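You operate a simulated robot arm through the tools that you are given. There is no shell and no other tool. Be economical: measure what you need, move in short steps, check, and stop when the job is done.

You run a simulated robot arm. Do the job below in one go: nothing can be reset, and whatever is moved stays where it is left.

TASK
Fetch the key marked "yard" from the room end of the short table and stand it on the doorway end of the long table. Take the white pack on the room end of the short table and put it away on the high shelf of the blue rack. Put the mail sleeve from the wall end of the short table on the bench top by the laminator. Put the red coin roll from the top of the trial bench on the fridge side of the short table and the blue coin roll on the card tag there. Stack the punch marked "7" from the top of the trial bench on top of the punch that says "5". Open the counter cupboard door, take the green seal box and put it on the high shelf of the counter cupboard and shut the door again. The order is free. Set down upright: key, white pack, green seal box.

It is judged by the outcome, as a careful person would: the job done as asked, and still so three seconds after it is handed in. It fails if anything else is knocked over, pushed out of place, dropped, spilled or broken. A push-on lid holds only when it is set on centred and level and pressed home; a screw cap is set on level and turned clockwise until tight.

THE ROBOT
A 6-joint arm with a two-finger parallel gripper on a trunk, on a base that drives. Base frame: it is fixed to the floor where the robot stands at the start and does not move with it; the origin is under the middle of the robot, x ahead of it, y to its left, z up. Lengths are in m, angles in degrees, forces in N, time in s.
Its first joint turns from -166.0 to 166.0 degrees. Places, roughly: bench top by the laminator (50x19 cm) [2.34, -4.22, 0.8]; card tag (4x8x1 cm) [-1.2, 0.5, 0.9]; coin roll [-1, 0.5, 1]; counter cupboard door [-2.2, -2.3, 0.4]; doorway end of the long table [0.8, -1.6, 0.7]; fridge side of the short table (17x106 cm) [1.12, 0.02, 0.74]; green seal box [-2.5, -1, 0.75]; high shelf of the blue rack [2.6, -5.3, 1.4]; high shelf of the counter cupboard [-2.4, -2.3, 0.4]; key [0.75, -0.25, 0.75]; mail sleeve (12x4x15 cm) [0.9, 0.5, 0.8]; punch [-1.5, 0.5, 1]; white pack [0.5, 0, 0.75]. Payload 3.91 kg.
Tool frame: the origin (TCP) lies between the finger pads and is the grasp point; the fingertips stand 0.03 m ahead of it; z points along the fingers, y is the line along which they close. The gripper opens to 0.11 m. The fingers are 0.02 m wide and 0.01 m thick; the gripper's body (0.048 by 0.112 m) begins 0.055 m behind the TCP.
Orientation is that of the tool frame in the base frame, as a unit quaternion [w, x, y, z]. With the fingers straight down and closing along the base's y, the tool's x points along the base's -x, its y along +y and its z along -z.

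THE INTERFACE
- The arm moves only by the tool nudge_tool. Its argument "plan" is a list of rows, each a list of 3 entries, a list of its own where there are three numbers: the shift along the tool's x, y, z in m, then the turn, a rotation vector about the tool's x, y, z in rad, then the gripper command, from -1 (fully open) to 1 (shut), values between in proportion. In form: [[[x, y, z], [ax, ay, az], claw], ...]. A call has 1 to 12 rows; each row is the pose to reach, as a shift and turn from the pose commanded when the call began, along the tool's axes at that moment. Rows are played at 5 a second. More than 0.05 m and 8.6 degrees between two rows, or a gripper value outside its range, and nothing of the call is played. Where a pose cannot be reached the arm comes as near as it can. A force on the tool above 40 N (or 10 N above the force at the start of the call, whichever is more), or a blocked arm, ends the call early, and 0.2 s more pass. Each finger travels about 0.153 m/s and halts on what it meets, pressing with about 22 N; the grip force reading is that of the motor and also rises with nothing between the fingers. The clock runs only during rows and for 0.2 s after the last one: add rows that repeat a pose to give the fingers time. The reply holds the time, the measured pose of the TCP, the force on the tool along the base axes, the opening and the grip force, in the units named above and with some noise, with the torque about the TCP (base axes, N m) and any sound that the robot's microphone picked up, and new pictures: "show" is both (left out), scene, wrist or none.
- Cameras (640 x 400 px; columns grow to the right, rows downward): "scene" is now at [0.1319, 0.2909, 1.3252]; the picture's right is [1.00, -0.03, -0.00], its down [-0.03, -0.93, -0.36] and it looks along [0.01, 0.36, -0.93] (base axes); focal length 214 px, centre (320, 200). "wrist" rides on the gripper at [0.072, 0.017, -0.103] in the tool frame; the picture's right is [-0.23, 0.97, 0.00], its down [-0.76, -0.18, -0.62] and it looks along [-0.61, -0.14, 0.78] (tool axes); focal length 222 px, centre (320, 200). There is no depth. A picture from a camera that has moved, and an enlarged one, comes with that camera's place and axes in the base frame and with its lens.
- base_move(legs): drives the robot by 1 to 6 legs, each [ahead, turn to the left] in m and degrees, along the robot's own axes; the way and the turn of a leg run together, so that a leg with both is an arc; at most 1.5 m and 180 degrees a leg. The arm and the cameras ride along, it lands a little off, and it stops where it bumps. It gives what a move gives, and a new picture of the scene camera.
- turn_head(pan, tilt): turns the head with the scene camera to pan (to the left, within 120 degrees either way) and tilt (down, from -29 to 69), counted from straight ahead of the robot. It gives what a move gives, and a new picture of the scene camera.
- zoom(camera, box): a new picture of the part [left, top, right, bottom] of that camera's present view, enlarged. It takes no simulated time.
- close_job(): hands the job in; it is judged then, once.

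Go step by step. Nothing tells you exact positions but the pictures and the camera data: compare them with the known pose of the tool, close in by small moves and look again before you grip or let go. The budget is 483 turns and 360 pictures, counting those below and the enlarged ones. Unless the task says otherwise, let go and move clear before handing in, and close with one line.

The tools are called after "Emit:" by a JSON object that holds its "name" and its "arguments". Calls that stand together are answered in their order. nudge_tool: Moves the arm, as the interface text tells. Its arguments: {"type":"object","properties":{"plan":{"type":"array","items":{"type":"array"}},"show":{"type":"string","enum":["both","scene","wrist","none"]}},"required":["plan"]} The other tools are called the same way: base_move (legs) drives the base; turn_head (pan, tilt) turns the head that bears the scene camera; zoom (camera, box) takes an enlarged picture of a part of a camera's view; close_job () hands the job in.

At the start:

```text
t: 0.0
tool_pos: [-0.1124, 0.3666, 1.1211]
tcp_rot: [-0.001, 0.0, 1.0, 0.0]
ft_force: [-0.5, -0.6, -0.5]
moment: [-0.01, 0.02, 0.03]
width: 0.1099
grasp_force: 0.0
robot x, y, heading: [0.0033, -0.0003, -0.2]
head pan, tilt: [88.1, 68.8]
```

scene: 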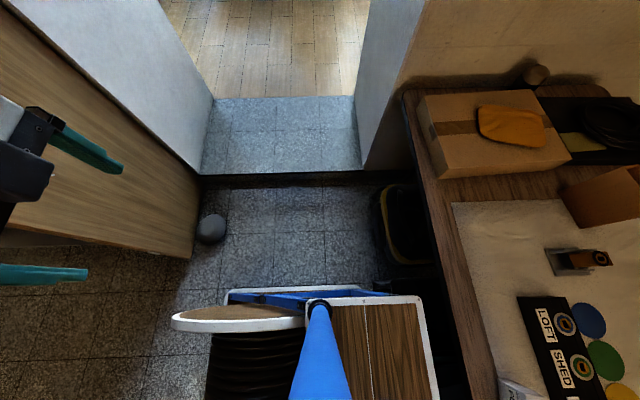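
wrist: 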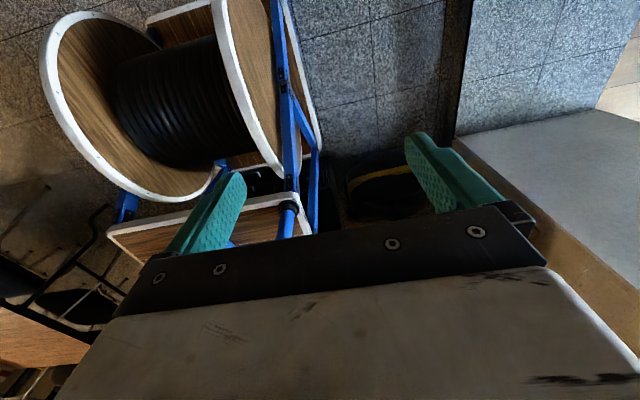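

I see a floor with a cable reel and the edge of a table on the right. I'll look around with the head first.

Emit:
{"name": "turn_head", "arguments": {"pan": 0, "tilt": 45}}

Emit:
{"name": "turn_head", "arguments": {"pan": -60, "tilt": 35}}

Emit:
{"name": "turn_head", "arguments": {"pan": -120, "tilt": 25}}

Emit:
{"name": "turn_head", "arguments": {"pan": 120, "tilt": 35}}

```text
t: 1.6
tool_pos: [-0.1106, 0.3668, 1.1213]
tcp_rot: [0.0, 0.0, 1.0, 0.0]
ft_force: [0.5, -0.1, -0.1]
moment: [0.0, -0.02, 0.0]
width: 0.1099
grasp_force: 0.1
robot x, y, heading: [-0.0004, 0.0019, 0.1]
head pan, tilt: [0.0, 45.0]
camera scene: at [0.2114, 0.2351, 1.354], right [0.0, -1.0, 0.0], down [-0.71, 0.0, -0.71], along [0.71, 0.0, -0.71], focal length 214 px, centre (320, 200)
```

scene: 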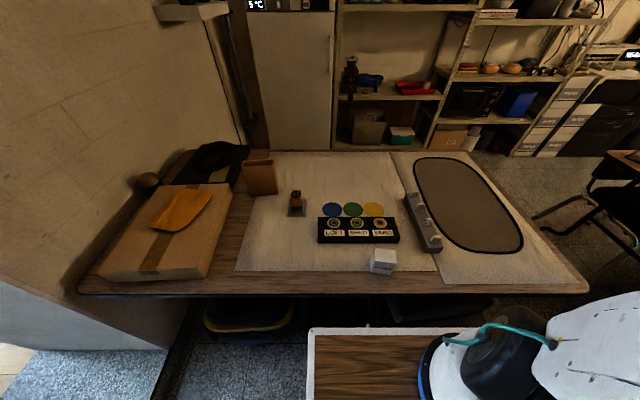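

```text
t: 2.9
tool_pos: [-0.1129, 0.3656, 1.1208]
tcp_rot: [0.0, -0.002, 1.0, -0.001]
ft_force: [-1.2, -0.1, 0.2]
moment: [0.0, 0.0, -0.01]
width: 0.1099
grasp_force: 0.0
robot x, y, heading: [0.0026, 0.0009, -0.0]
head pan, tilt: [-60.0, 35.0]
camera scene: at [0.1868, 0.1692, 1.3657], right [-0.76, -0.65, 0.0], down [-0.39, 0.46, -0.8], along [0.52, -0.6, -0.6], focal length 214 px, centre (320, 200)
```

scene: 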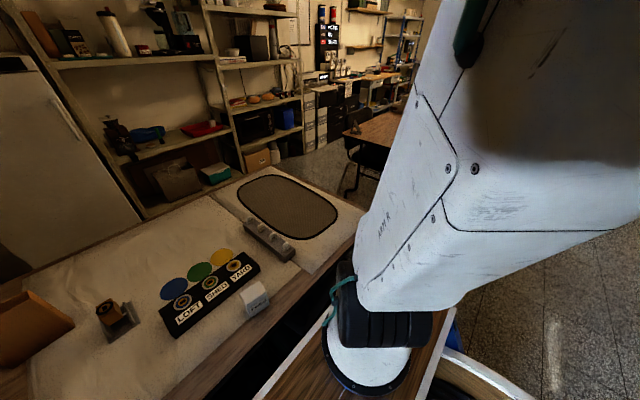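

```text
t: 4.2
tool_pos: [-0.1122, 0.3655, 1.1229]
tcp_rot: [0.0, -0.001, 1.0, 0.0]
ft_force: [-0.3, 0.4, -0.9]
moment: [0.01, 0.0, 0.02]
width: 0.1102
grasp_force: 0.1
robot x, y, heading: [0.0004, -0.0028, 0.1]
head pan, tilt: [-120.0, 25.0]
camera scene: at [0.1896, 0.1664, 1.3782], right [-0.75, -0.66, 0.0], down [-0.32, 0.37, -0.87], along [0.57, -0.66, -0.49], focal length 214 px, centre (320, 200)
```

scene: 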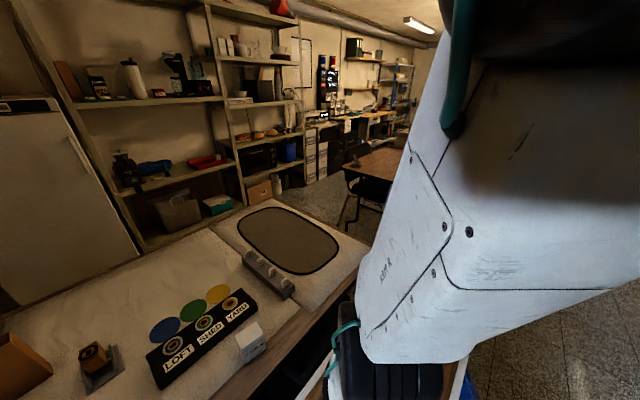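

```text
t: 7.6
tool_pos: [-0.1119, 0.3666, 1.1218]
tcp_rot: [0.0, 0.0, 1.0, 0.0]
ft_force: [0.3, -0.9, -0.3]
moment: [0.0, 0.04, 0.07]
width: 0.11
grasp_force: 0.1
robot x, y, heading: [0.0017, 0.0005, -0.0]
head pan, tilt: [120.0, 35.0]
camera scene: at [0.0861, 0.3113, 1.3689], right [0.87, 0.5, 0.0], down [0.29, -0.5, -0.82], along [-0.41, 0.71, -0.57], focal length 214 px, centre (320, 200)
```

scene: 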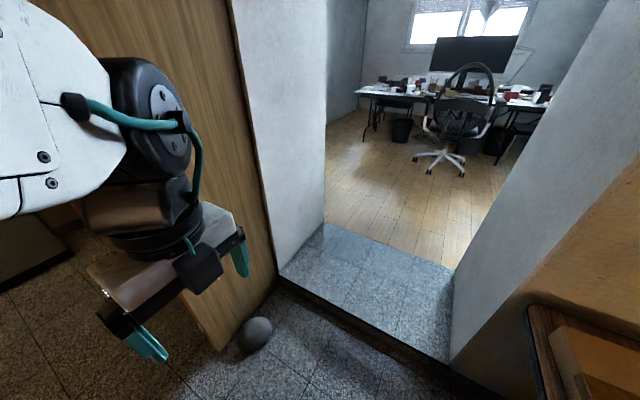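

The short table lies ahead with a LOFT/SHED/YARD stand and a white pack. I'll look closer.

Emit:
{"name": "turn_head", "arguments": {"pan": -20, "tilt": 45}}

Emit:
{"name": "zoom", "arguments": {"camera": "scene", "box": [150, 100, 450, 290]}}

Emit:
{"name": "zoom", "arguments": {"camera": "scene", "box": [20, 130, 240, 270]}}

```text
t: 9.8
tool_pos: [-0.1113, 0.3668, 1.1225]
tcp_rot: [-0.003, 0.0, 1.0, 0.0]
ft_force: [0.1, -0.8, 1.6]
moment: [0.01, -0.05, 0.05]
width: 0.1097
grasp_force: 0.0
robot x, y, heading: [-0.0004, -0.0018, 0.2]
head pan, tilt: [-20.0, 45.0]
camera scene: at [0.2065, 0.2072, 1.354], right [-0.34, -0.94, 0.0], down [-0.66, 0.24, -0.71], along [0.66, -0.24, -0.71], focal length 214 px, centre (320, 200)
```

scene: 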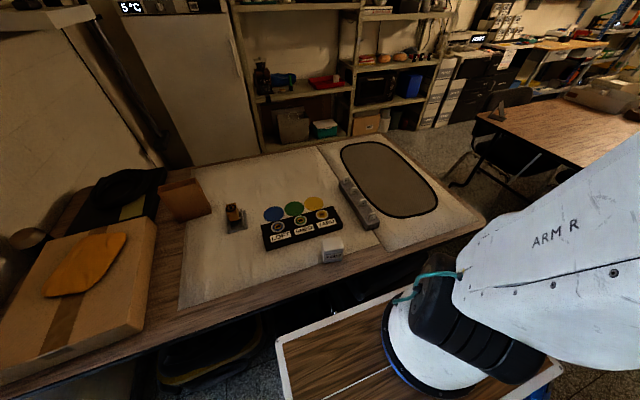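

```text
2.11 times, centred on (300, 195) of scene
camera zoom: at [0.2065, 0.2072, 1.354], right [-0.34, -0.94, 0.0], down [-0.66, 0.24, -0.71], along [0.66, -0.24, -0.71], focal length 452 px, centre (362, 210)
```

zoom: 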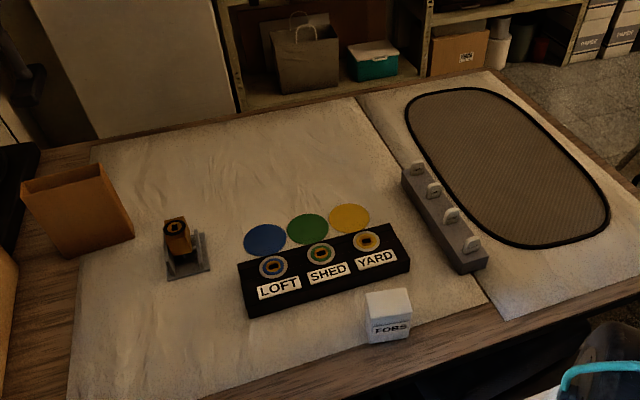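

```text
2.86 times, centred on (130, 200) of scene
camera zoom: at [0.2065, 0.2072, 1.354], right [-0.34, -0.94, 0.0], down [-0.66, 0.24, -0.71], along [0.66, -0.24, -0.71], focal length 613 px, centre (863, 200)
```

zoom: 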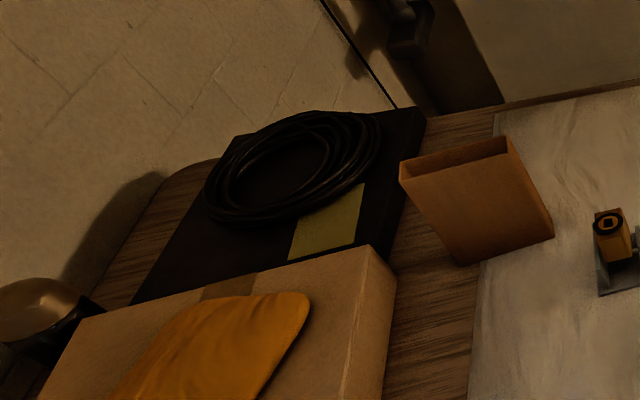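

The keys stand in the black block, with the YARD key nearest the room end and the FOBS pack in front. I'll swing the arm out to the left front around the head and check that it moves freely.

Emit:
{"name": "nudge_tool", "arguments": {"plan": [[[0, 0.04, -0.02], [0, 0, 0], -1], [[-0.02, 0.08, -0.03], [0, 0, 0], -1], [[-0.05, 0.12, -0.03], [0, 0, 0], -1], [[-0.09, 0.15, -0.03], [0, 0, 0], -1], [[-0.13, 0.17, -0.03], [0, 0, 0], -1], [[-0.17, 0.19, -0.03], [0, 0, 0], -1], [[-0.21, 0.21, -0.03], [0, 0, 0], -1], [[-0.25, 0.22, -0.03], [0, 0, 0], -1], [[-0.29, 0.22, -0.03], [0, 0, 0], -1], [[-0.33, 0.22, -0.03], [0, 0, 0], -1], [[-0.37, 0.21, -0.03], [0, 0, 0], -1], [[-0.41, 0.2, -0.03], [0, 0, 0], -1]], "show": "scene"}}

```text
t: 11.3
tool_pos: [-0.0358, 0.5135, 1.1897]
tcp_rot: [-0.011, -0.092, 0.995, 0.027]
ft_force: [0.2, 1.1, 0.1]
moment: [-0.04, 0.06, 0.0]
width: 0.11
grasp_force: 0.2
robot x, y, heading: [-0.0032, -0.0015, -0.2]
head pan, tilt: [-20.0, 45.0]
stopped in row 7: the arm was blocked; the commanded pose is now the measured one
camera scene: at [0.2002, 0.2768, 1.3538], right [0.51, -0.86, 0.0], down [-0.61, -0.36, -0.71], along [0.61, 0.36, -0.71], focal length 214 px, centre (320, 200)
```

scene: 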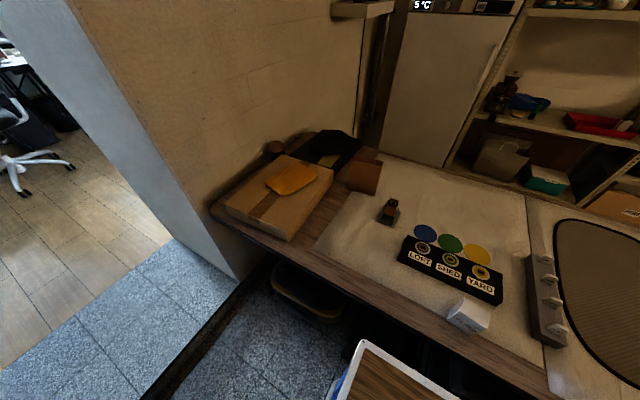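

The arm pushed the head aside, so I'll look at the arm to understand its shape.

Emit:
{"name": "turn_head", "arguments": {"pan": 100, "tilt": 10}}

Emit:
{"name": "turn_head", "arguments": {"pan": -100, "tilt": 0}}

```text
t: 13.3
tool_pos: [-0.0398, 0.5122, 1.1953]
tcp_rot: [-0.014, -0.095, 0.995, 0.031]
ft_force: [0.0, 0.8, 0.0]
moment: [0.01, 0.01, 0.0]
width: 0.11
grasp_force: 0.0
robot x, y, heading: [0.0007, -0.0012, 0.1]
head pan, tilt: [100.0, 10.0]
camera scene: at [0.2077, 0.2835, 1.3816], right [0.53, -0.85, 0.0], down [-0.38, -0.24, -0.89], along [0.76, 0.47, -0.45], focal length 214 px, centre (320, 200)
```

scene: 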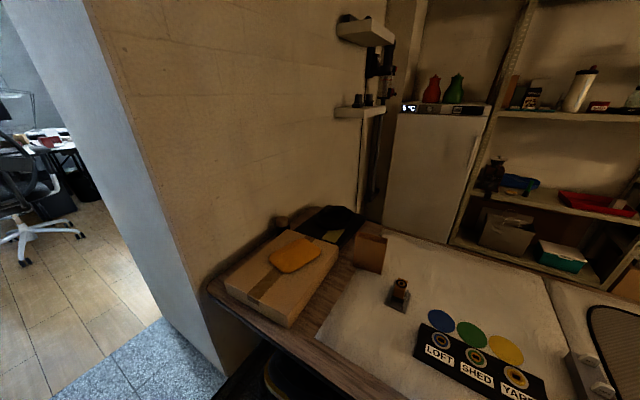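

```text
t: 16.3
tool_pos: [-0.0419, 0.51, 1.1941]
tcp_rot: [-0.013, -0.097, 0.995, 0.029]
ft_force: [-0.5, -0.2, -0.8]
moment: [0.0, -0.01, 0.02]
width: 0.11
grasp_force: 0.1
robot x, y, heading: [-0.0025, 0.0019, 0.1]
head pan, tilt: [-100.0, 0.0]
camera scene: at [0.2095, 0.282, 1.386], right [0.51, -0.86, 0.0], down [-0.35, -0.21, -0.91], along [0.79, 0.46, -0.41], focal length 214 px, centre (320, 200)
```

scene: 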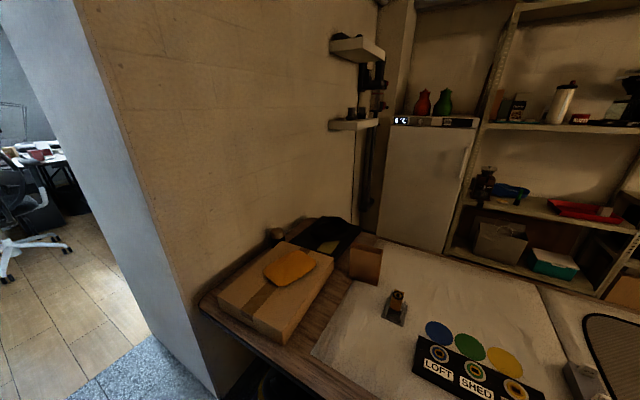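

The head is jammed by the forearm. I'll retreat to the start pose and raise the arm there.

Emit:
{"name": "nudge_tool", "arguments": {"plan": [[[0.03, -0.04, 0.02], [0, 0, 0], -1], [[0.06, -0.09, 0.04], [0, 0, 0], -1], [[0.08, -0.13, 0.06], [0, 0, 0], -1], [[0.08, -0.145, 0.07], [0, 0, 0], -1]], "show": "scene"}}

Emit:
{"name": "turn_head", "arguments": {"pan": 110, "tilt": -15}}

Emit:
{"name": "turn_head", "arguments": {"pan": -45, "tilt": -25}}

```text
refused: row 1 steps farther than a row can; nothing moved
```

```text
t: 19.3
tool_pos: [-0.0405, 0.51, 1.1935]
tcp_rot: [-0.014, -0.096, 0.995, 0.028]
ft_force: [-0.2, 0.0, 0.8]
moment: [-0.02, 0.05, -0.02]
width: 0.1098
grasp_force: 0.0
robot x, y, heading: [-0.0007, -0.0007, 0.1]
head pan, tilt: [110.0, -15.0]
camera scene: at [0.2084, 0.2835, 1.3846], right [0.53, -0.85, 0.0], down [-0.36, -0.22, -0.91], along [0.77, 0.48, -0.42], focal length 214 px, centre (320, 200)
```

scene: 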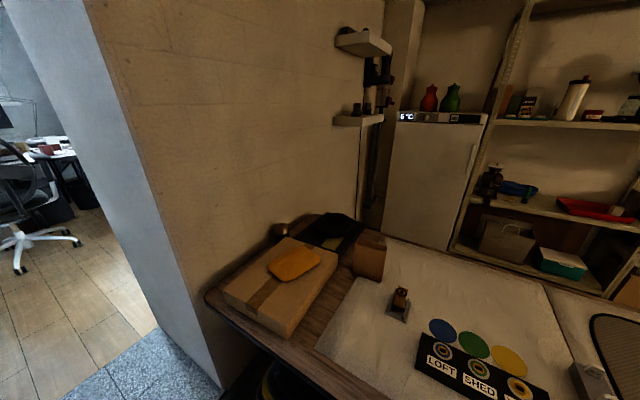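

```text
t: 21.7
tool_pos: [-0.0423, 0.5096, 1.1923]
tcp_rot: [-0.013, -0.096, 0.995, 0.028]
ft_force: [-0.7, 0.8, -0.8]
moment: [0.0, 0.01, 0.03]
width: 0.1103
grasp_force: 0.1
robot x, y, heading: [-0.002, -0.0023, 0.2]
head pan, tilt: [-45.0, -25.0]
camera scene: at [0.2096, 0.282, 1.3864], right [0.51, -0.86, 0.0], down [-0.35, -0.21, -0.91], along [0.79, 0.46, -0.41], focal length 214 px, centre (320, 200)
```

scene: 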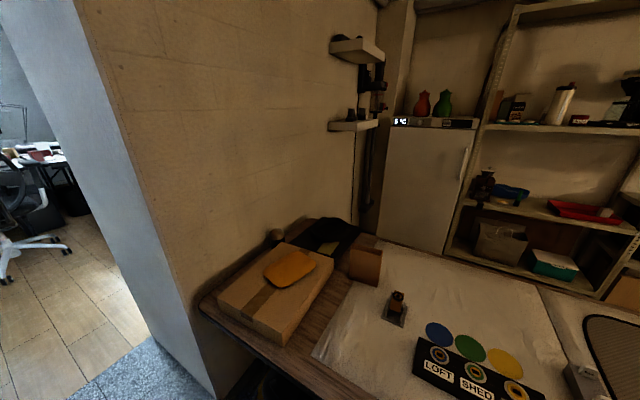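

The head is still pinned, so I'm backing the arm off in smaller steps.

Emit:
{"name": "nudge_tool", "arguments": {"plan": [[[0.01, -0.03, 0.02], [0, 0, 0], -1], [[0.03, -0.06, 0.03], [0, 0, 0], -1], [[0.05, -0.09, 0.04], [0, 0, 0], -1], [[0.07, -0.12, 0.06], [0, 0, 0], -1], [[0.08, -0.145, 0.07], [0, 0, 0], -1]], "show": "none"}}

Emit:
{"name": "turn_head", "arguments": {"pan": 110, "tilt": -10}}

Emit:
{"name": "turn_head", "arguments": {"pan": -45, "tilt": -20}}

```text
t: 22.9
tool_pos: [-0.0889, 0.3617, 1.1093]
tcp_rot: [-0.01, -0.092, 0.995, 0.024]
ft_force: [-0.6, 0.0, -0.2]
moment: [-0.04, -0.01, -0.01]
width: 0.1097
grasp_force: 0.1
robot x, y, heading: [-0.0029, 0.0013, 0.1]
head pan, tilt: [-45.0, -25.0]
```

```text
t: 25.3
tool_pos: [-0.0849, 0.3625, 1.1122]
tcp_rot: [-0.011, -0.088, 0.996, 0.026]
ft_force: [-0.2, 0.2, 0.5]
moment: [0.01, 0.0, -0.01]
width: 0.1102
grasp_force: 0.0
robot x, y, heading: [0.0018, -0.0017, 0.0]
head pan, tilt: [110.0, -10.0]
camera scene: at [0.1015, 0.3143, 1.4402], right [0.94, 0.34, 0.0], down [-0.06, 0.16, -0.98], along [-0.33, 0.93, 0.17], focal length 214 px, centre (320, 200)
```

scene: 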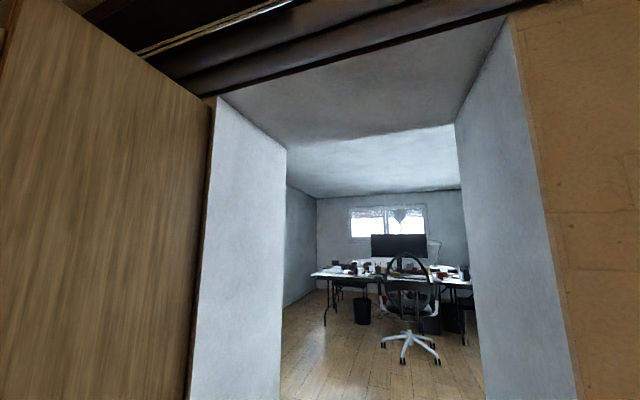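

```text
t: 27.7
tool_pos: [-0.0879, 0.3612, 1.1096]
tcp_rot: [-0.01, -0.093, 0.995, 0.023]
ft_force: [0.4, -0.6, -0.5]
moment: [-0.04, 0.01, 0.03]
width: 0.1098
grasp_force: 0.0
robot x, y, heading: [0.0004, -0.0019, -0.0]
head pan, tilt: [-45.0, -20.0]
camera scene: at [0.1918, 0.1869, 1.4509], right [-0.61, -0.79, 0.0], down [0.24, -0.19, -0.95], along [0.75, -0.59, 0.3], focal length 214 px, centre (320, 200)
```

scene: 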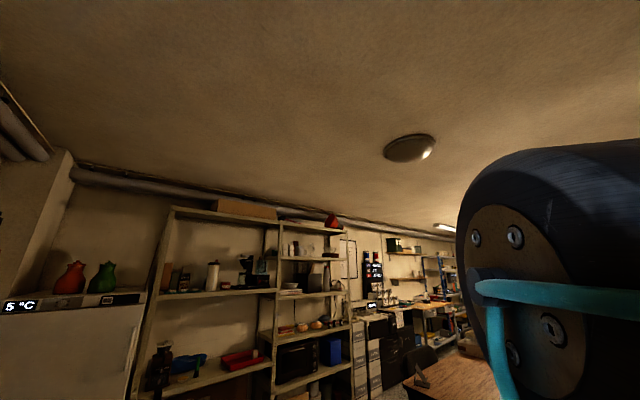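

The elbow stands above the base and the forearm passes just behind the head. I'll lift the tool high and then swing it over the head to the front.

Emit:
{"name": "turn_head", "arguments": {"pan": 60, "tilt": 20}}

Emit:
{"name": "nudge_tool", "arguments": {"plan": [[[0, 0, -0.04], [0, 0, 0], -1], [[0, 0, -0.08], [0, 0, 0], -1], [[0, 0, -0.12], [0, 0, 0], -1], [[0, 0, -0.16], [0, 0, 0], -1], [[0, 0, -0.2], [0, 0, 0], -1], [[0, 0, -0.24], [0, 0, 0], -1], [[0, 0, -0.28], [0, 0, 0], -1], [[0, 0, -0.32], [0, 0, 0], -1], [[0, 0, -0.36], [0, 0, 0], -1], [[0, 0, -0.4], [0, 0, 0], -1], [[0, 0, -0.44], [0, 0, 0], -1]], "show": "both"}}

```text
t: 29.5
tool_pos: [-0.0839, 0.364, 1.1128]
tcp_rot: [-0.012, -0.088, 0.996, 0.025]
ft_force: [-0.5, 0.0, 0.4]
moment: [0.02, 0.03, 0.02]
width: 0.1101
grasp_force: 0.1
robot x, y, heading: [-0.0012, -0.0029, -0.1]
head pan, tilt: [60.0, 20.0]
camera scene: at [0.1766, 0.3156, 1.3927], right [0.87, -0.5, 0.0], down [-0.17, -0.3, -0.94], along [0.47, 0.81, -0.34], focal length 214 px, centre (320, 200)
```

scene: 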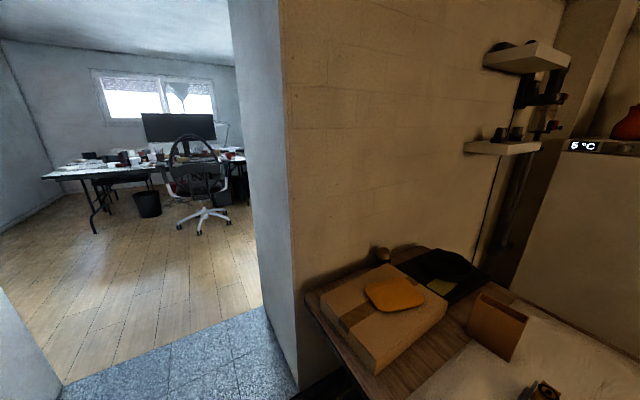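

```text
t: 31.9
tool_pos: [-0.0655, 0.3347, 1.4778]
tcp_rot: [-0.014, -0.087, 0.996, 0.028]
ft_force: [0.0, 0.4, -0.1]
moment: [-0.03, -0.02, 0.0]
width: 0.11
grasp_force: 0.0
out of reach, approached as far as the arm can: row 10, 11
robot x, y, heading: [-0.0018, -0.0018, 0.1]
head pan, tilt: [60.0, 20.0]
camera scene: at [0.1765, 0.3159, 1.3927], right [0.87, -0.5, 0.0], down [-0.17, -0.3, -0.94], along [0.47, 0.81, -0.34], focal length 214 px, centre (320, 200)
camera wrist: at [-0.1374, 0.3352, 1.5835], right [0.06, 1.0, 0.05], down [0.8, -0.07, 0.6], along [0.6, 0.01, -0.8], focal length 222 px, centre (320, 200)
```

scene: 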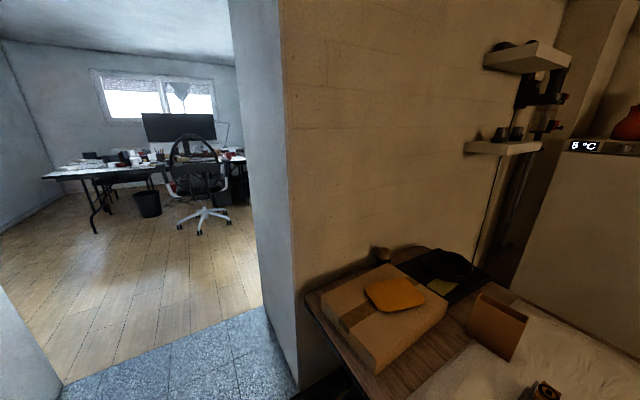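
wrist: 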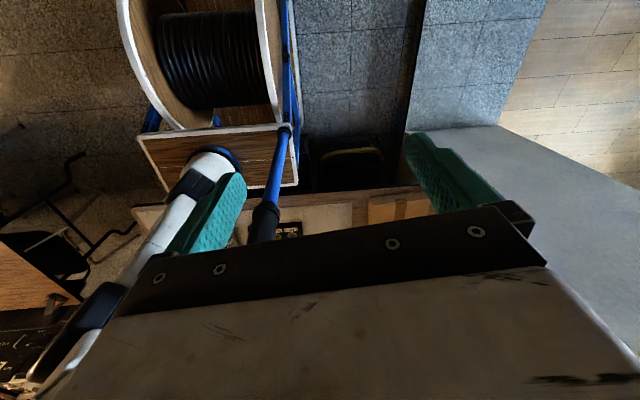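

The forearm is now above the head. I'll swing it around to the front while keeping it high.

Emit:
{"name": "nudge_tool", "arguments": {"plan": [[[0, 0, 0.045], [0, 0, 0], -1], [[0, 0, 0.085], [0, 0, 0], -1], [[-0.041, 0.023, 0.085], [0, 0, 0], -1], [[-0.074, 0.038, 0.085], [0, 0, 0], -1], [[-0.116, 0.046, 0.085], [0, 0, 0], -1], [[-0.163, 0.053, 0.085], [0, 0, 0], -1], [[-0.208, 0.05, 0.085], [0, 0, 0], -1], [[-0.252, 0.042, 0.085], [0, 0, 0], -1], [[-0.296, 0.034, 0.085], [0, 0, 0], -1], [[-0.34, 0.021, 0.085], [0, 0, 0], -1], [[-0.383, 0.009, 0.085], [0, 0, 0], -1], [[-0.42, -0.013, 0.085], [0, 0, 0], -1]], "show": "both"}}

```text
t: 34.5
tool_pos: [0.3444, 0.3986, 1.3831]
tcp_rot: [-0.011, -0.087, 0.996, 0.024]
ft_force: [0.0, 0.3, -0.2]
moment: [-0.01, 0.0, 0.01]
width: 0.1104
grasp_force: 0.1
robot x, y, heading: [-0.0024, -0.0004, -0.2]
head pan, tilt: [60.0, 20.0]
camera scene: at [0.1762, 0.3158, 1.3927], right [0.87, -0.5, 0.0], down [-0.17, -0.3, -0.94], along [0.47, 0.81, -0.34], focal length 214 px, centre (320, 200)
camera wrist: at [0.2719, 0.3981, 1.4897], right [0.05, 1.0, 0.05], down [0.8, -0.07, 0.6], along [0.6, 0.0, -0.8], focal length 222 px, centre (320, 200)
```

scene: 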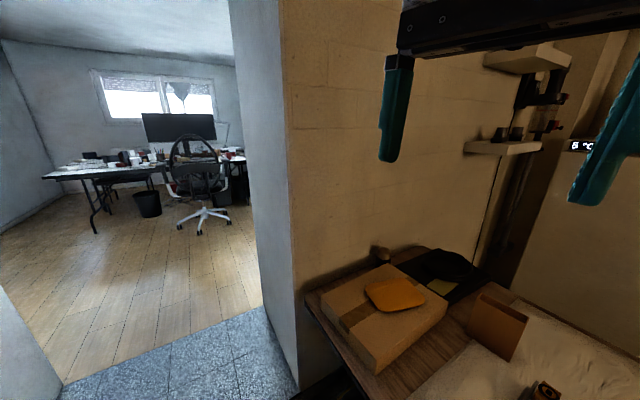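
wrist: 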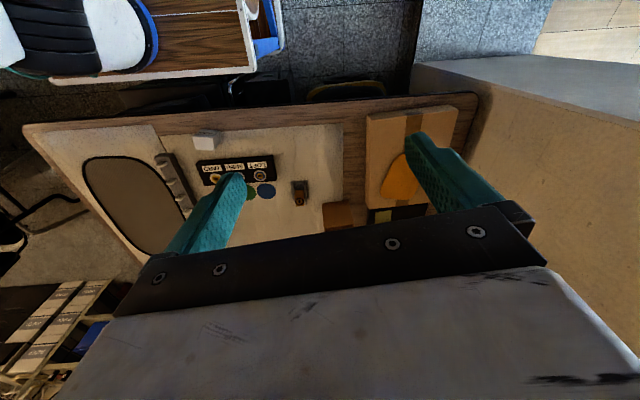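

The arm is now in front. I'll straighten the tool and move it over the table near the key stand.

Emit:
{"name": "nudge_tool", "arguments": {"plan": [[[-0.04, -0.02, 0.02], [0.024, -0.011, 0.087], -1], [[-0.08, -0.04, 0.04], [0.048, -0.022, 0.174], -1], [[-0.11, -0.07, 0.06], [0.048, -0.022, 0.174], -1], [[-0.14, -0.1, 0.08], [0.048, -0.022, 0.174], -1], [[-0.17, -0.13, 0.1], [0.048, -0.022, 0.174], -1], [[-0.2, -0.16, 0.12], [0.048, -0.022, 0.174], -1], [[-0.22, -0.195, 0.14], [0.048, -0.022, 0.174], -1], [[-0.24, -0.23, 0.16], [0.048, -0.022, 0.174], -1], [[-0.25, -0.27, 0.18], [0.048, -0.022, 0.174], -1], [[-0.26, -0.31, 0.2], [0.048, -0.022, 0.174], -1], [[-0.27, -0.35, 0.22], [0.048, -0.022, 0.174], -1]], "show": "none"}}

Emit:
{"name": "turn_head", "arguments": {"pan": -5, "tilt": 40}}

Emit:
{"name": "zoom", "arguments": {"camera": "wrist", "box": [0, 0, 640, 400]}}

```text
t: 36.9
tool_pos: [0.6655, 0.1127, 1.1392]
tcp_rot: [0.0, -0.001, 1.0, 0.001]
ft_force: [0.2, -0.4, 0.4]
moment: [0.02, -0.01, -0.01]
width: 0.11
grasp_force: 0.1
robot x, y, heading: [0.0027, -0.0012, -0.2]
head pan, tilt: [60.0, 20.0]
```

```text
t: 38.3
tool_pos: [0.6658, 0.1109, 1.1407]
tcp_rot: [0.0, -0.001, 1.0, 0.001]
ft_force: [0.4, -0.4, 0.3]
moment: [-0.04, -0.01, 0.0]
width: 0.1098
grasp_force: 0.0
robot x, y, heading: [-0.0012, -0.0004, 0.0]
head pan, tilt: [-5.0, 40.0]
camera scene: at [0.2148, 0.2276, 1.3613], right [-0.09, -1.0, 0.0], down [-0.64, 0.06, -0.77], along [0.76, -0.07, -0.64], focal length 214 px, centre (320, 200)
```

scene: 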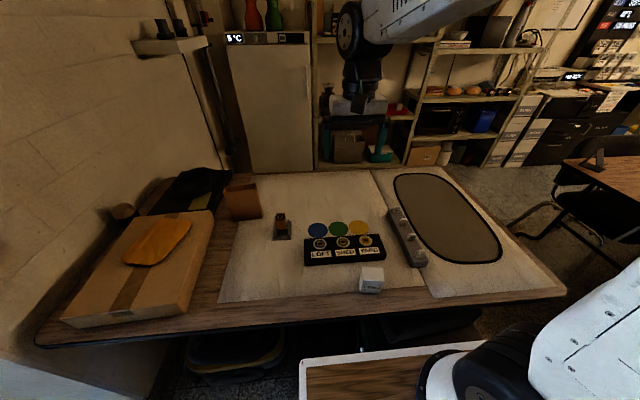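

```text
1.00 times, centred on (320, 200) of wrist (not enlarged: the box is as wide or as high as the picture)
camera zoom: at [0.5928, 0.1297, 1.2444], right [0.23, 0.97, 0.0], down [0.76, -0.18, 0.62], along [0.61, -0.14, -0.78], focal length 222 px, centre (320, 200)
```

zoom: 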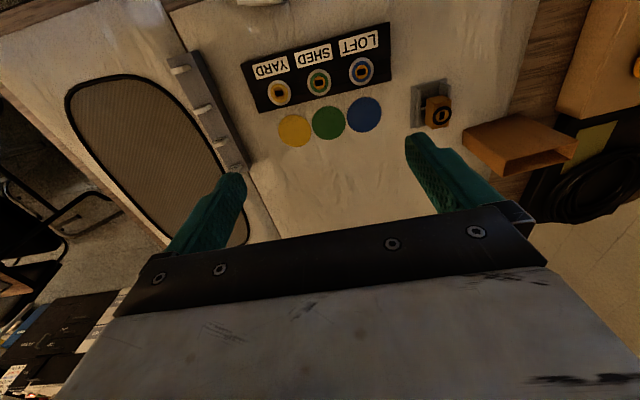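

The YARD key is around (0.67, 0.036). I'll zoom in to see its shape.

Emit:
{"name": "zoom", "arguments": {"camera": "wrist", "box": [230, 10, 400, 150]}}

Emit:
{"name": "zoom", "arguments": {"camera": "scene", "box": [290, 210, 450, 310]}}

```text
2.86 times, centred on (315, 80) of wrist
camera zoom: at [0.5928, 0.1297, 1.2444], right [0.23, 0.97, 0.0], down [0.76, -0.18, 0.62], along [0.61, -0.14, -0.78], focal length 635 px, centre (334, 543)
```

zoom: 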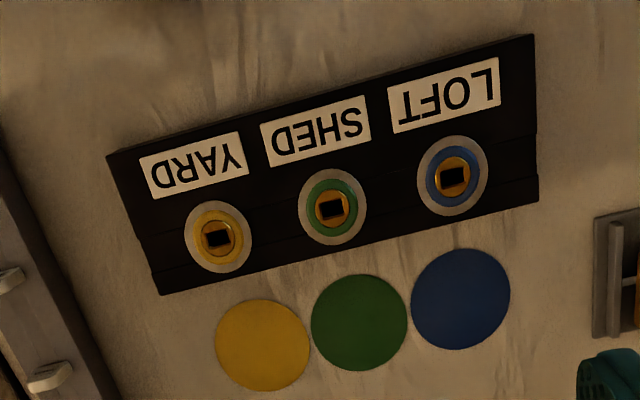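

```text
4.00 times, centred on (370, 260) of scene
camera zoom: at [0.2148, 0.2276, 1.3613], right [-0.09, -1.0, 0.0], down [-0.64, 0.06, -0.77], along [0.76, -0.07, -0.64], focal length 858 px, centre (120, -40)
```

zoom: 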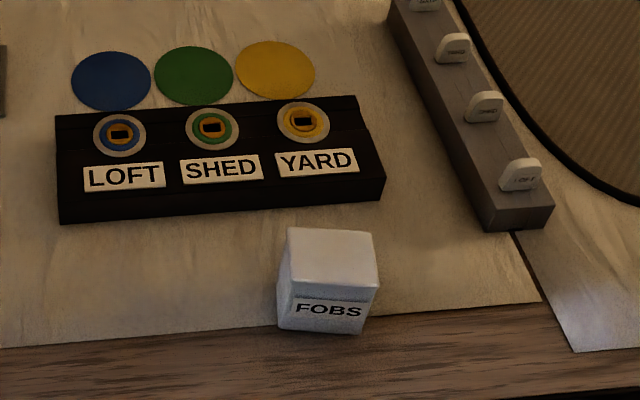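

The black block holds locks; the keys are the white-headed ones in the grey strip. I'll read their labels.

Emit:
{"name": "zoom", "arguments": {"camera": "scene", "box": [380, 200, 436, 235]}}

Emit:
{"name": "zoom", "arguments": {"camera": "scene", "box": [384, 230, 440, 265]}}

Emit:
{"name": "zoom", "arguments": {"camera": "wrist", "box": [150, 40, 262, 180]}}

```text
11.43 times, centred on (408, 218) of scene
camera zoom: at [0.2148, 0.2276, 1.3613], right [-0.09, -1.0, 0.0], down [-0.64, 0.06, -0.77], along [0.76, -0.07, -0.64], focal length 2451 px, centre (-686, 0)
```

zoom: 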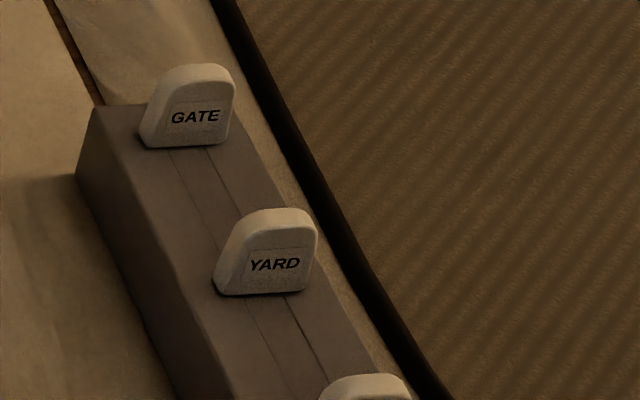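

```text
11.43 times, centred on (412, 248) of scene
camera zoom: at [0.2148, 0.2276, 1.3613], right [-0.09, -1.0, 0.0], down [-0.64, 0.06, -0.77], along [0.76, -0.07, -0.64], focal length 2451 px, centre (-731, -343)
```

zoom: 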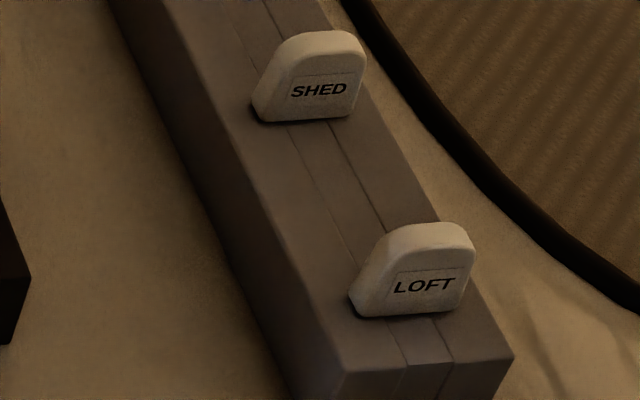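

```text
2.86 times, centred on (206, 110) of wrist
camera zoom: at [0.5928, 0.1297, 1.2444], right [0.23, 0.97, 0.0], down [0.76, -0.18, 0.62], along [0.61, -0.14, -0.78], focal length 635 px, centre (646, 457)
```

zoom: 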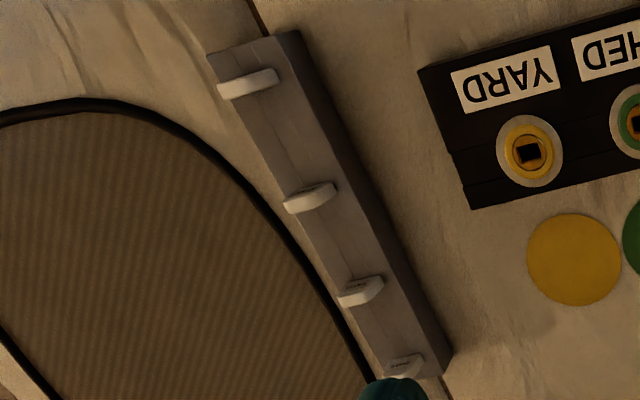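

The YARD key is the second from the far end, at about (0.742, -0.131, 0.786), with its broad side along y. I'll rotate the gripper 90° so it closes along x and move above the key.

Emit:
{"name": "nudge_tool", "arguments": {"plan": [[[-0.007, -0.022, 0.018], [0, 0, 0.143], -1], [[-0.014, -0.044, 0.036], [0, 0, 0.286], -1], [[-0.021, -0.066, 0.054], [0, 0, 0.428], -0.6], [[-0.028, -0.088, 0.072], [0, 0, 0.571], -0.4], [[-0.035, -0.11, 0.09], [0, 0, 0.714], -0.2], [[-0.042, -0.132, 0.108], [0, 0, 0.857], 0], [[-0.049, -0.154, 0.126], [0, 0, 1.0], 0.27], [[-0.056, -0.176, 0.144], [0, 0, 1.142], 0.27], [[-0.063, -0.198, 0.162], [0, 0, 1.285], 0.27], [[-0.07, -0.22, 0.18], [0, 0, 1.428], 0.27], [[-0.076, -0.242, 0.18], [0, 0, 1.571], 0.27]], "show": "both"}}

```text
t: 40.7
tool_pos: [0.7406, -0.1341, 0.9596]
tcp_rot: [-0.001, 0.708, 0.706, 0.001]
ft_force: [-0.7, 0.5, -0.2]
moment: [-0.03, -0.07, -0.02]
width: 0.04
grasp_force: 0.0
robot x, y, heading: [0.0028, 0.0024, 0.2]
head pan, tilt: [-5.0, 40.0]
camera scene: at [0.2146, 0.2277, 1.3613], right [-0.09, -1.0, 0.0], down [-0.64, 0.06, -0.77], along [0.76, -0.07, -0.64], focal length 214 px, centre (320, 200)
camera wrist: at [0.7571, -0.0603, 1.0648], right [0.97, -0.23, 0.0], down [-0.18, -0.76, 0.62], along [-0.14, -0.61, -0.78], focal length 222 px, centre (320, 200)
```

scene: 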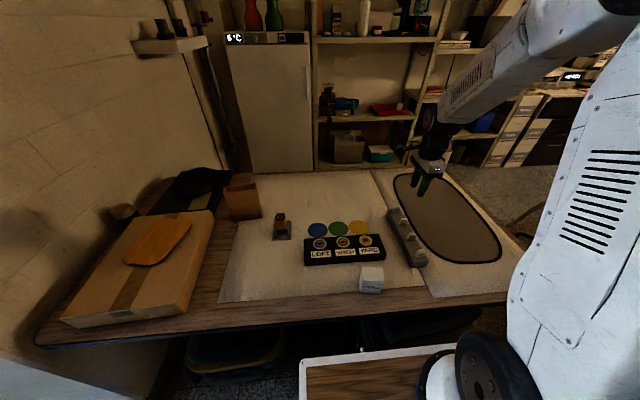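
wrist: 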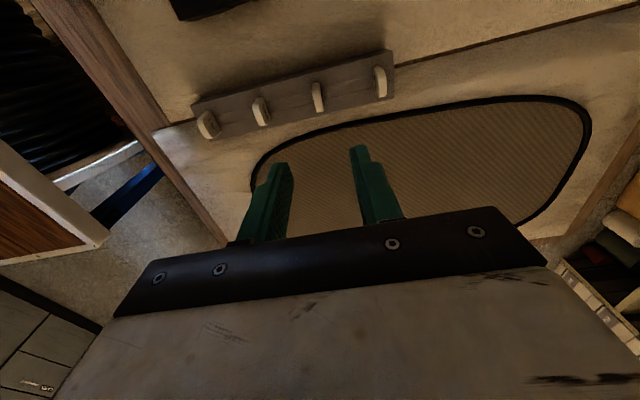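

The tool is aligned over the YARD key. I'll descend and check before gripping.

Emit:
{"name": "nudge_tool", "arguments": {"plan": [[[0.004, 0, 0.04], [0, 0, 0], 0.27], [[0.004, 0, 0.08], [0, 0, 0], 0.27], [[0.004, 0, 0.11], [0, 0, 0], 0.27], [[0.004, 0, 0.13], [0, 0, 0], 0.27]], "show": "wrist"}}

Emit:
{"name": "zoom", "arguments": {"camera": "scene", "box": [360, 180, 450, 270]}}

```text
t: 41.7
tool_pos: [0.7372, -0.1285, 0.8304]
tcp_rot: [-0.001, 0.707, 0.707, 0.0]
ft_force: [-0.1, -0.1, -0.1]
moment: [-0.04, -0.03, -0.01]
width: 0.0405
grasp_force: 0.1
robot x, y, heading: [-0.0046, 0.0004, -0.2]
head pan, tilt: [-5.0, 40.0]
camera wrist: at [0.7548, -0.0549, 0.9351], right [0.97, -0.23, 0.0], down [-0.18, -0.76, 0.62], along [-0.14, -0.61, -0.78], focal length 222 px, centre (320, 200)
```

wrist: 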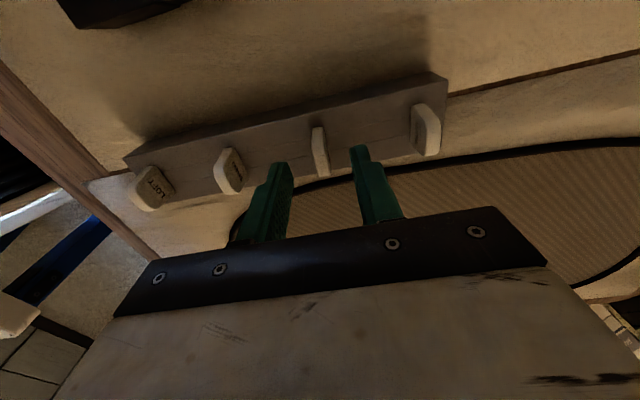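

```text
4.44 times, centred on (405, 225) of scene
camera zoom: at [0.2145, 0.2275, 1.3613], right [-0.09, -1.0, 0.0], down [-0.64, 0.06, -0.77], along [0.76, -0.07, -0.64], focal length 953 px, centre (-58, 89)
```

zoom: 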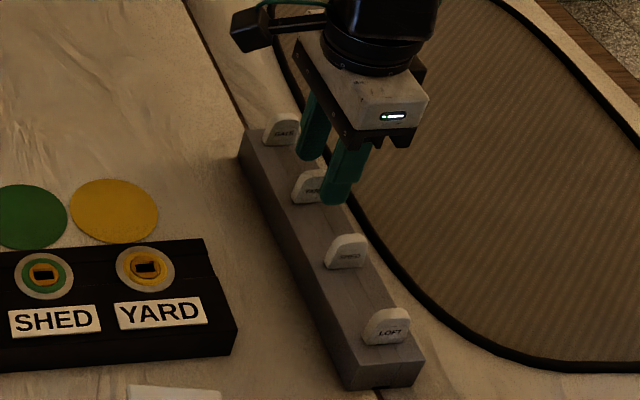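

The key sits between the fingers. I'll lower the last 2 cm and close.

Emit:
{"name": "nudge_tool", "arguments": {"plan": [[[0, 0.003, 0.012], [0, 0, 0], 0.27], [[0, 0.003, 0.022], [0, 0, 0], 0.27], [[0, 0.003, 0.022], [0, 0, 0], 0.6], [[0, 0.003, 0.022], [0, 0, 0], 1], [[0, 0.003, 0.022], [0, 0, 0], 1], [[0, 0.003, 0.022], [0, 0, 0], 1]], "show": "wrist"}}

Emit:
{"name": "zoom", "arguments": {"camera": "scene", "box": [360, 180, 450, 270]}}

```text
t: 43.1
tool_pos: [0.7422, -0.1297, 0.8082]
tcp_rot: [-0.002, 0.706, 0.708, 0.0]
ft_force: [-3.5, -0.2, -1.0]
moment: [-0.02, 0.09, -0.02]
width: 0.0079
grasp_force: 21.6
robot x, y, heading: [-0.0005, -0.003, 0.1]
head pan, tilt: [-5.0, 40.0]
camera wrist: at [0.7581, -0.0559, 0.9124], right [0.97, -0.23, 0.0], down [-0.18, -0.76, 0.62], along [-0.14, -0.61, -0.78], focal length 222 px, centre (320, 200)
```

wrist: 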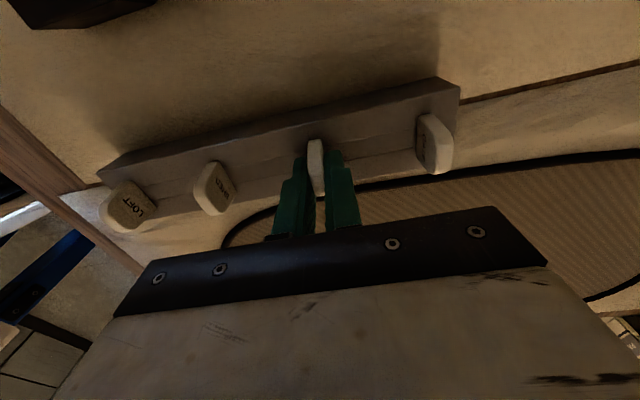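

```text
4.44 times, centred on (405, 225) of scene
camera zoom: at [0.2147, 0.2275, 1.3613], right [-0.09, -1.0, 0.0], down [-0.64, 0.06, -0.77], along [0.76, -0.07, -0.64], focal length 953 px, centre (-58, 89)
```

zoom: 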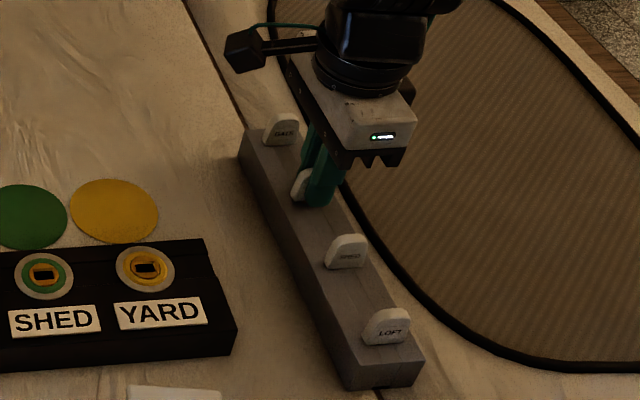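

The key is gripped (7.9 mm). I'll lift it straight up.

Emit:
{"name": "nudge_tool", "arguments": {"plan": [[[0, 0, -0.015], [0, 0, 0], 1], [[0, 0, -0.03], [0, 0, 0], 1], [[0, 0, -0.06], [0, 0, 0], 1], [[0, 0, -0.1], [0, 0, 0], 1], [[0, 0, -0.14], [0, 0, 0], 1], [[0, 0, -0.18], [0, 0, 0], 1]], "show": "wrist"}}

Emit:
{"name": "zoom", "arguments": {"camera": "scene", "box": [370, 130, 460, 220]}}

```text
t: 44.5
tool_pos: [0.7438, -0.1264, 0.988]
tcp_rot: [-0.001, 0.707, 0.707, -0.001]
ft_force: [0.1, 0.0, -0.6]
moment: [0.02, 0.0, -0.01]
width: 0.008
grasp_force: 21.7
robot x, y, heading: [0.0029, -0.0064, -0.0]
head pan, tilt: [-5.0, 40.0]
camera wrist: at [0.7598, -0.054, 1.0913], right [0.97, -0.23, 0.0], down [-0.18, -0.76, 0.62], along [-0.14, -0.61, -0.78], focal length 222 px, centre (320, 200)
```

wrist: 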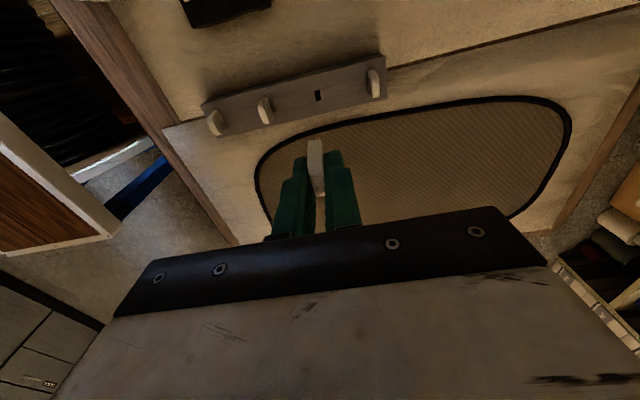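

```text
4.44 times, centred on (415, 175) of scene
camera zoom: at [0.2151, 0.2274, 1.3613], right [-0.09, -1.0, 0.0], down [-0.64, 0.06, -0.77], along [0.76, -0.07, -0.64], focal length 953 px, centre (-102, 311)
```

zoom: 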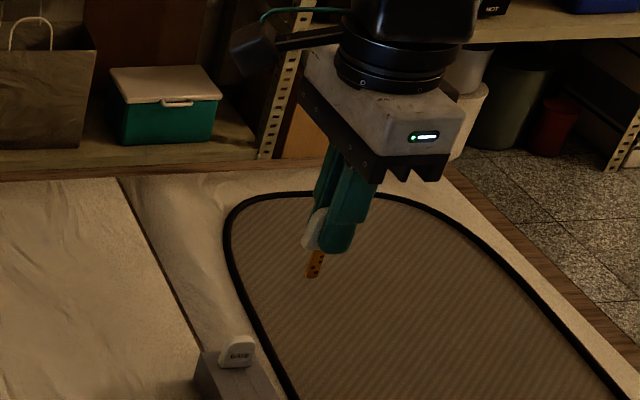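

The key has a short brass blade under its head. I'll look at the long table to find where it should stand.

Emit:
{"name": "turn_head", "arguments": {"pan": -60, "tilt": 25}}

Emit:
{"name": "turn_head", "arguments": {"pan": -110, "tilt": 25}}

```text
t: 45.7
tool_pos: [0.7428, -0.1279, 0.9871]
tcp_rot: [-0.001, 0.707, 0.707, 0.001]
ft_force: [-0.6, -0.1, -0.2]
moment: [0.01, 0.02, 0.04]
width: 0.008
grasp_force: 22.2
robot x, y, heading: [-0.0022, -0.0021, 0.2]
head pan, tilt: [-60.0, 25.0]
camera scene: at [0.1762, 0.1551, 1.3846], right [-0.87, -0.5, 0.0], down [-0.21, 0.37, -0.91], along [0.45, -0.78, -0.42], focal length 214 px, centre (320, 200)
```

scene: 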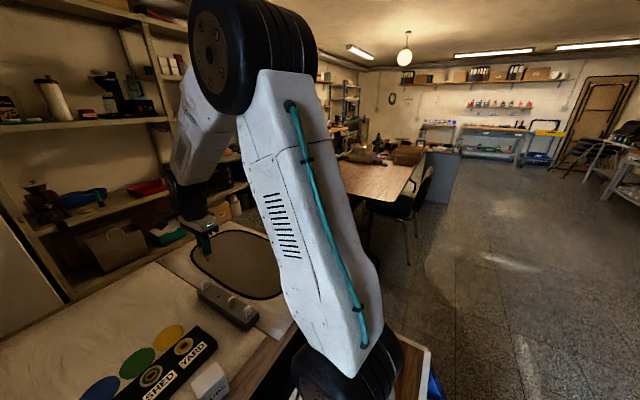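

```text
t: 46.9
tool_pos: [0.7435, -0.1272, 0.9873]
tcp_rot: [-0.001, 0.707, 0.707, 0.0]
ft_force: [0.1, 0.3, -0.6]
moment: [0.04, 0.03, 0.01]
width: 0.008
grasp_force: 21.9
robot x, y, heading: [-0.0018, -0.0045, 0.2]
head pan, tilt: [-110.0, 25.0]
camera scene: at [0.0987, 0.1483, 1.3846], right [-0.94, 0.34, 0.0], down [0.14, 0.4, -0.91], along [-0.31, -0.85, -0.42], focal length 214 px, centre (320, 200)
```

scene: 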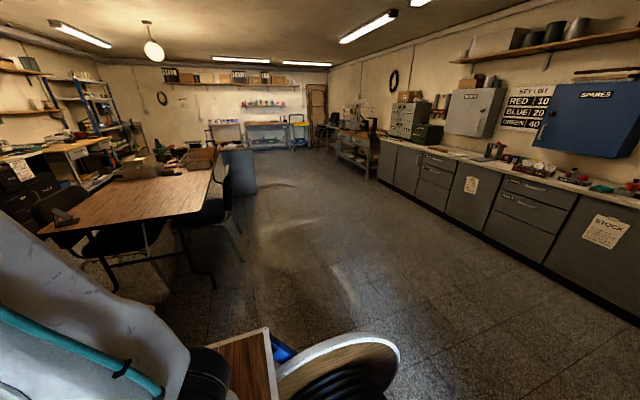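

The room is clear now. I'll zoom in on the long table's near end.

Emit:
{"name": "zoom", "arguments": {"camera": "scene", "box": [20, 130, 260, 280]}}

Emit:
{"name": "zoom", "arguments": {"camera": "scene", "box": [380, 60, 640, 240]}}

```text
2.67 times, centred on (140, 205) of scene
camera zoom: at [0.0987, 0.1483, 1.3846], right [-0.94, 0.34, 0.0], down [0.14, 0.4, -0.91], along [-0.31, -0.85, -0.42], focal length 572 px, centre (800, 187)
```

zoom: 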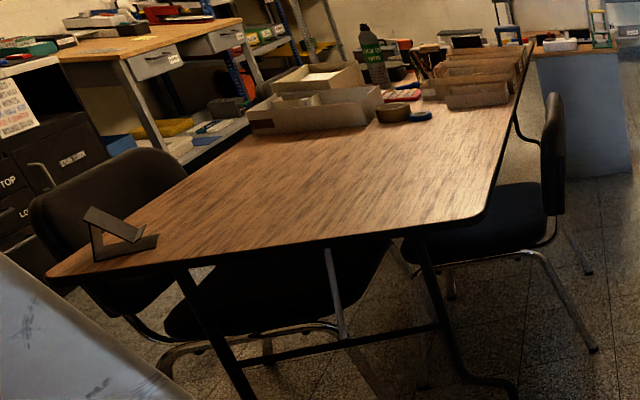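

```text
2.22 times, centred on (510, 150) of scene
camera zoom: at [0.0987, 0.1483, 1.3846], right [-0.94, 0.34, 0.0], down [0.14, 0.4, -0.91], along [-0.31, -0.85, -0.42], focal length 477 px, centre (-102, 311)
```

zoom: 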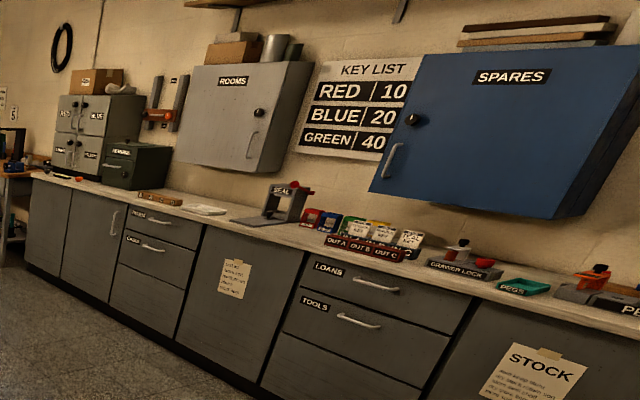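

The doorway end of the long table is bare apart from a phone stand at its far-side corner. Its near edge is at about y=-1.31, x 0.41–1.23. I'll raise the key, back off, turn right and drive there.

Emit:
{"name": "nudge_tool", "arguments": {"plan": [[[0, 0, -0.04], [0, 0, 0], 1], [[0, 0, -0.08], [0, 0, 0], 1], [[0, 0, -0.12], [0, 0, 0], 1]], "show": "none"}}

Emit:
{"name": "base_move", "arguments": {"legs": [[-0.3, 0], [0, -70]]}}

```text
t: 47.7
tool_pos: [0.7409, -0.1273, 1.1057]
tcp_rot: [0.0, 0.707, 0.707, 0.0]
ft_force: [0.0, 0.6, -0.9]
moment: [0.02, 0.03, 0.01]
width: 0.0079
grasp_force: 21.7
robot x, y, heading: [-0.001, -0.0005, -0.0]
head pan, tilt: [-110.0, 25.0]
```

```text
t: 52.7
tool_pos: [-0.1606, -0.7359, 1.1054]
tcp_rot: [0.0, 0.984, 0.179, 0.0]
ft_force: [-0.4, -0.7, -1.2]
moment: [-0.04, -0.02, 0.01]
width: 0.0078
grasp_force: 22.2
robot x, y, heading: [-0.3, 0.0019, -69.6]
head pan, tilt: [-110.0, 25.0]
camera scene: at [-0.127, -0.0379, 1.3846], right [-0.01, 1.0, 0.0], down [0.42, 0.0, -0.91], along [-0.91, -0.01, -0.42], focal length 214 px, centre (320, 200)
```

scene: 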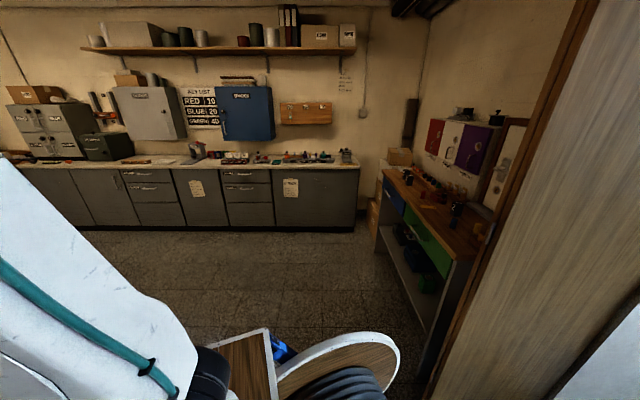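

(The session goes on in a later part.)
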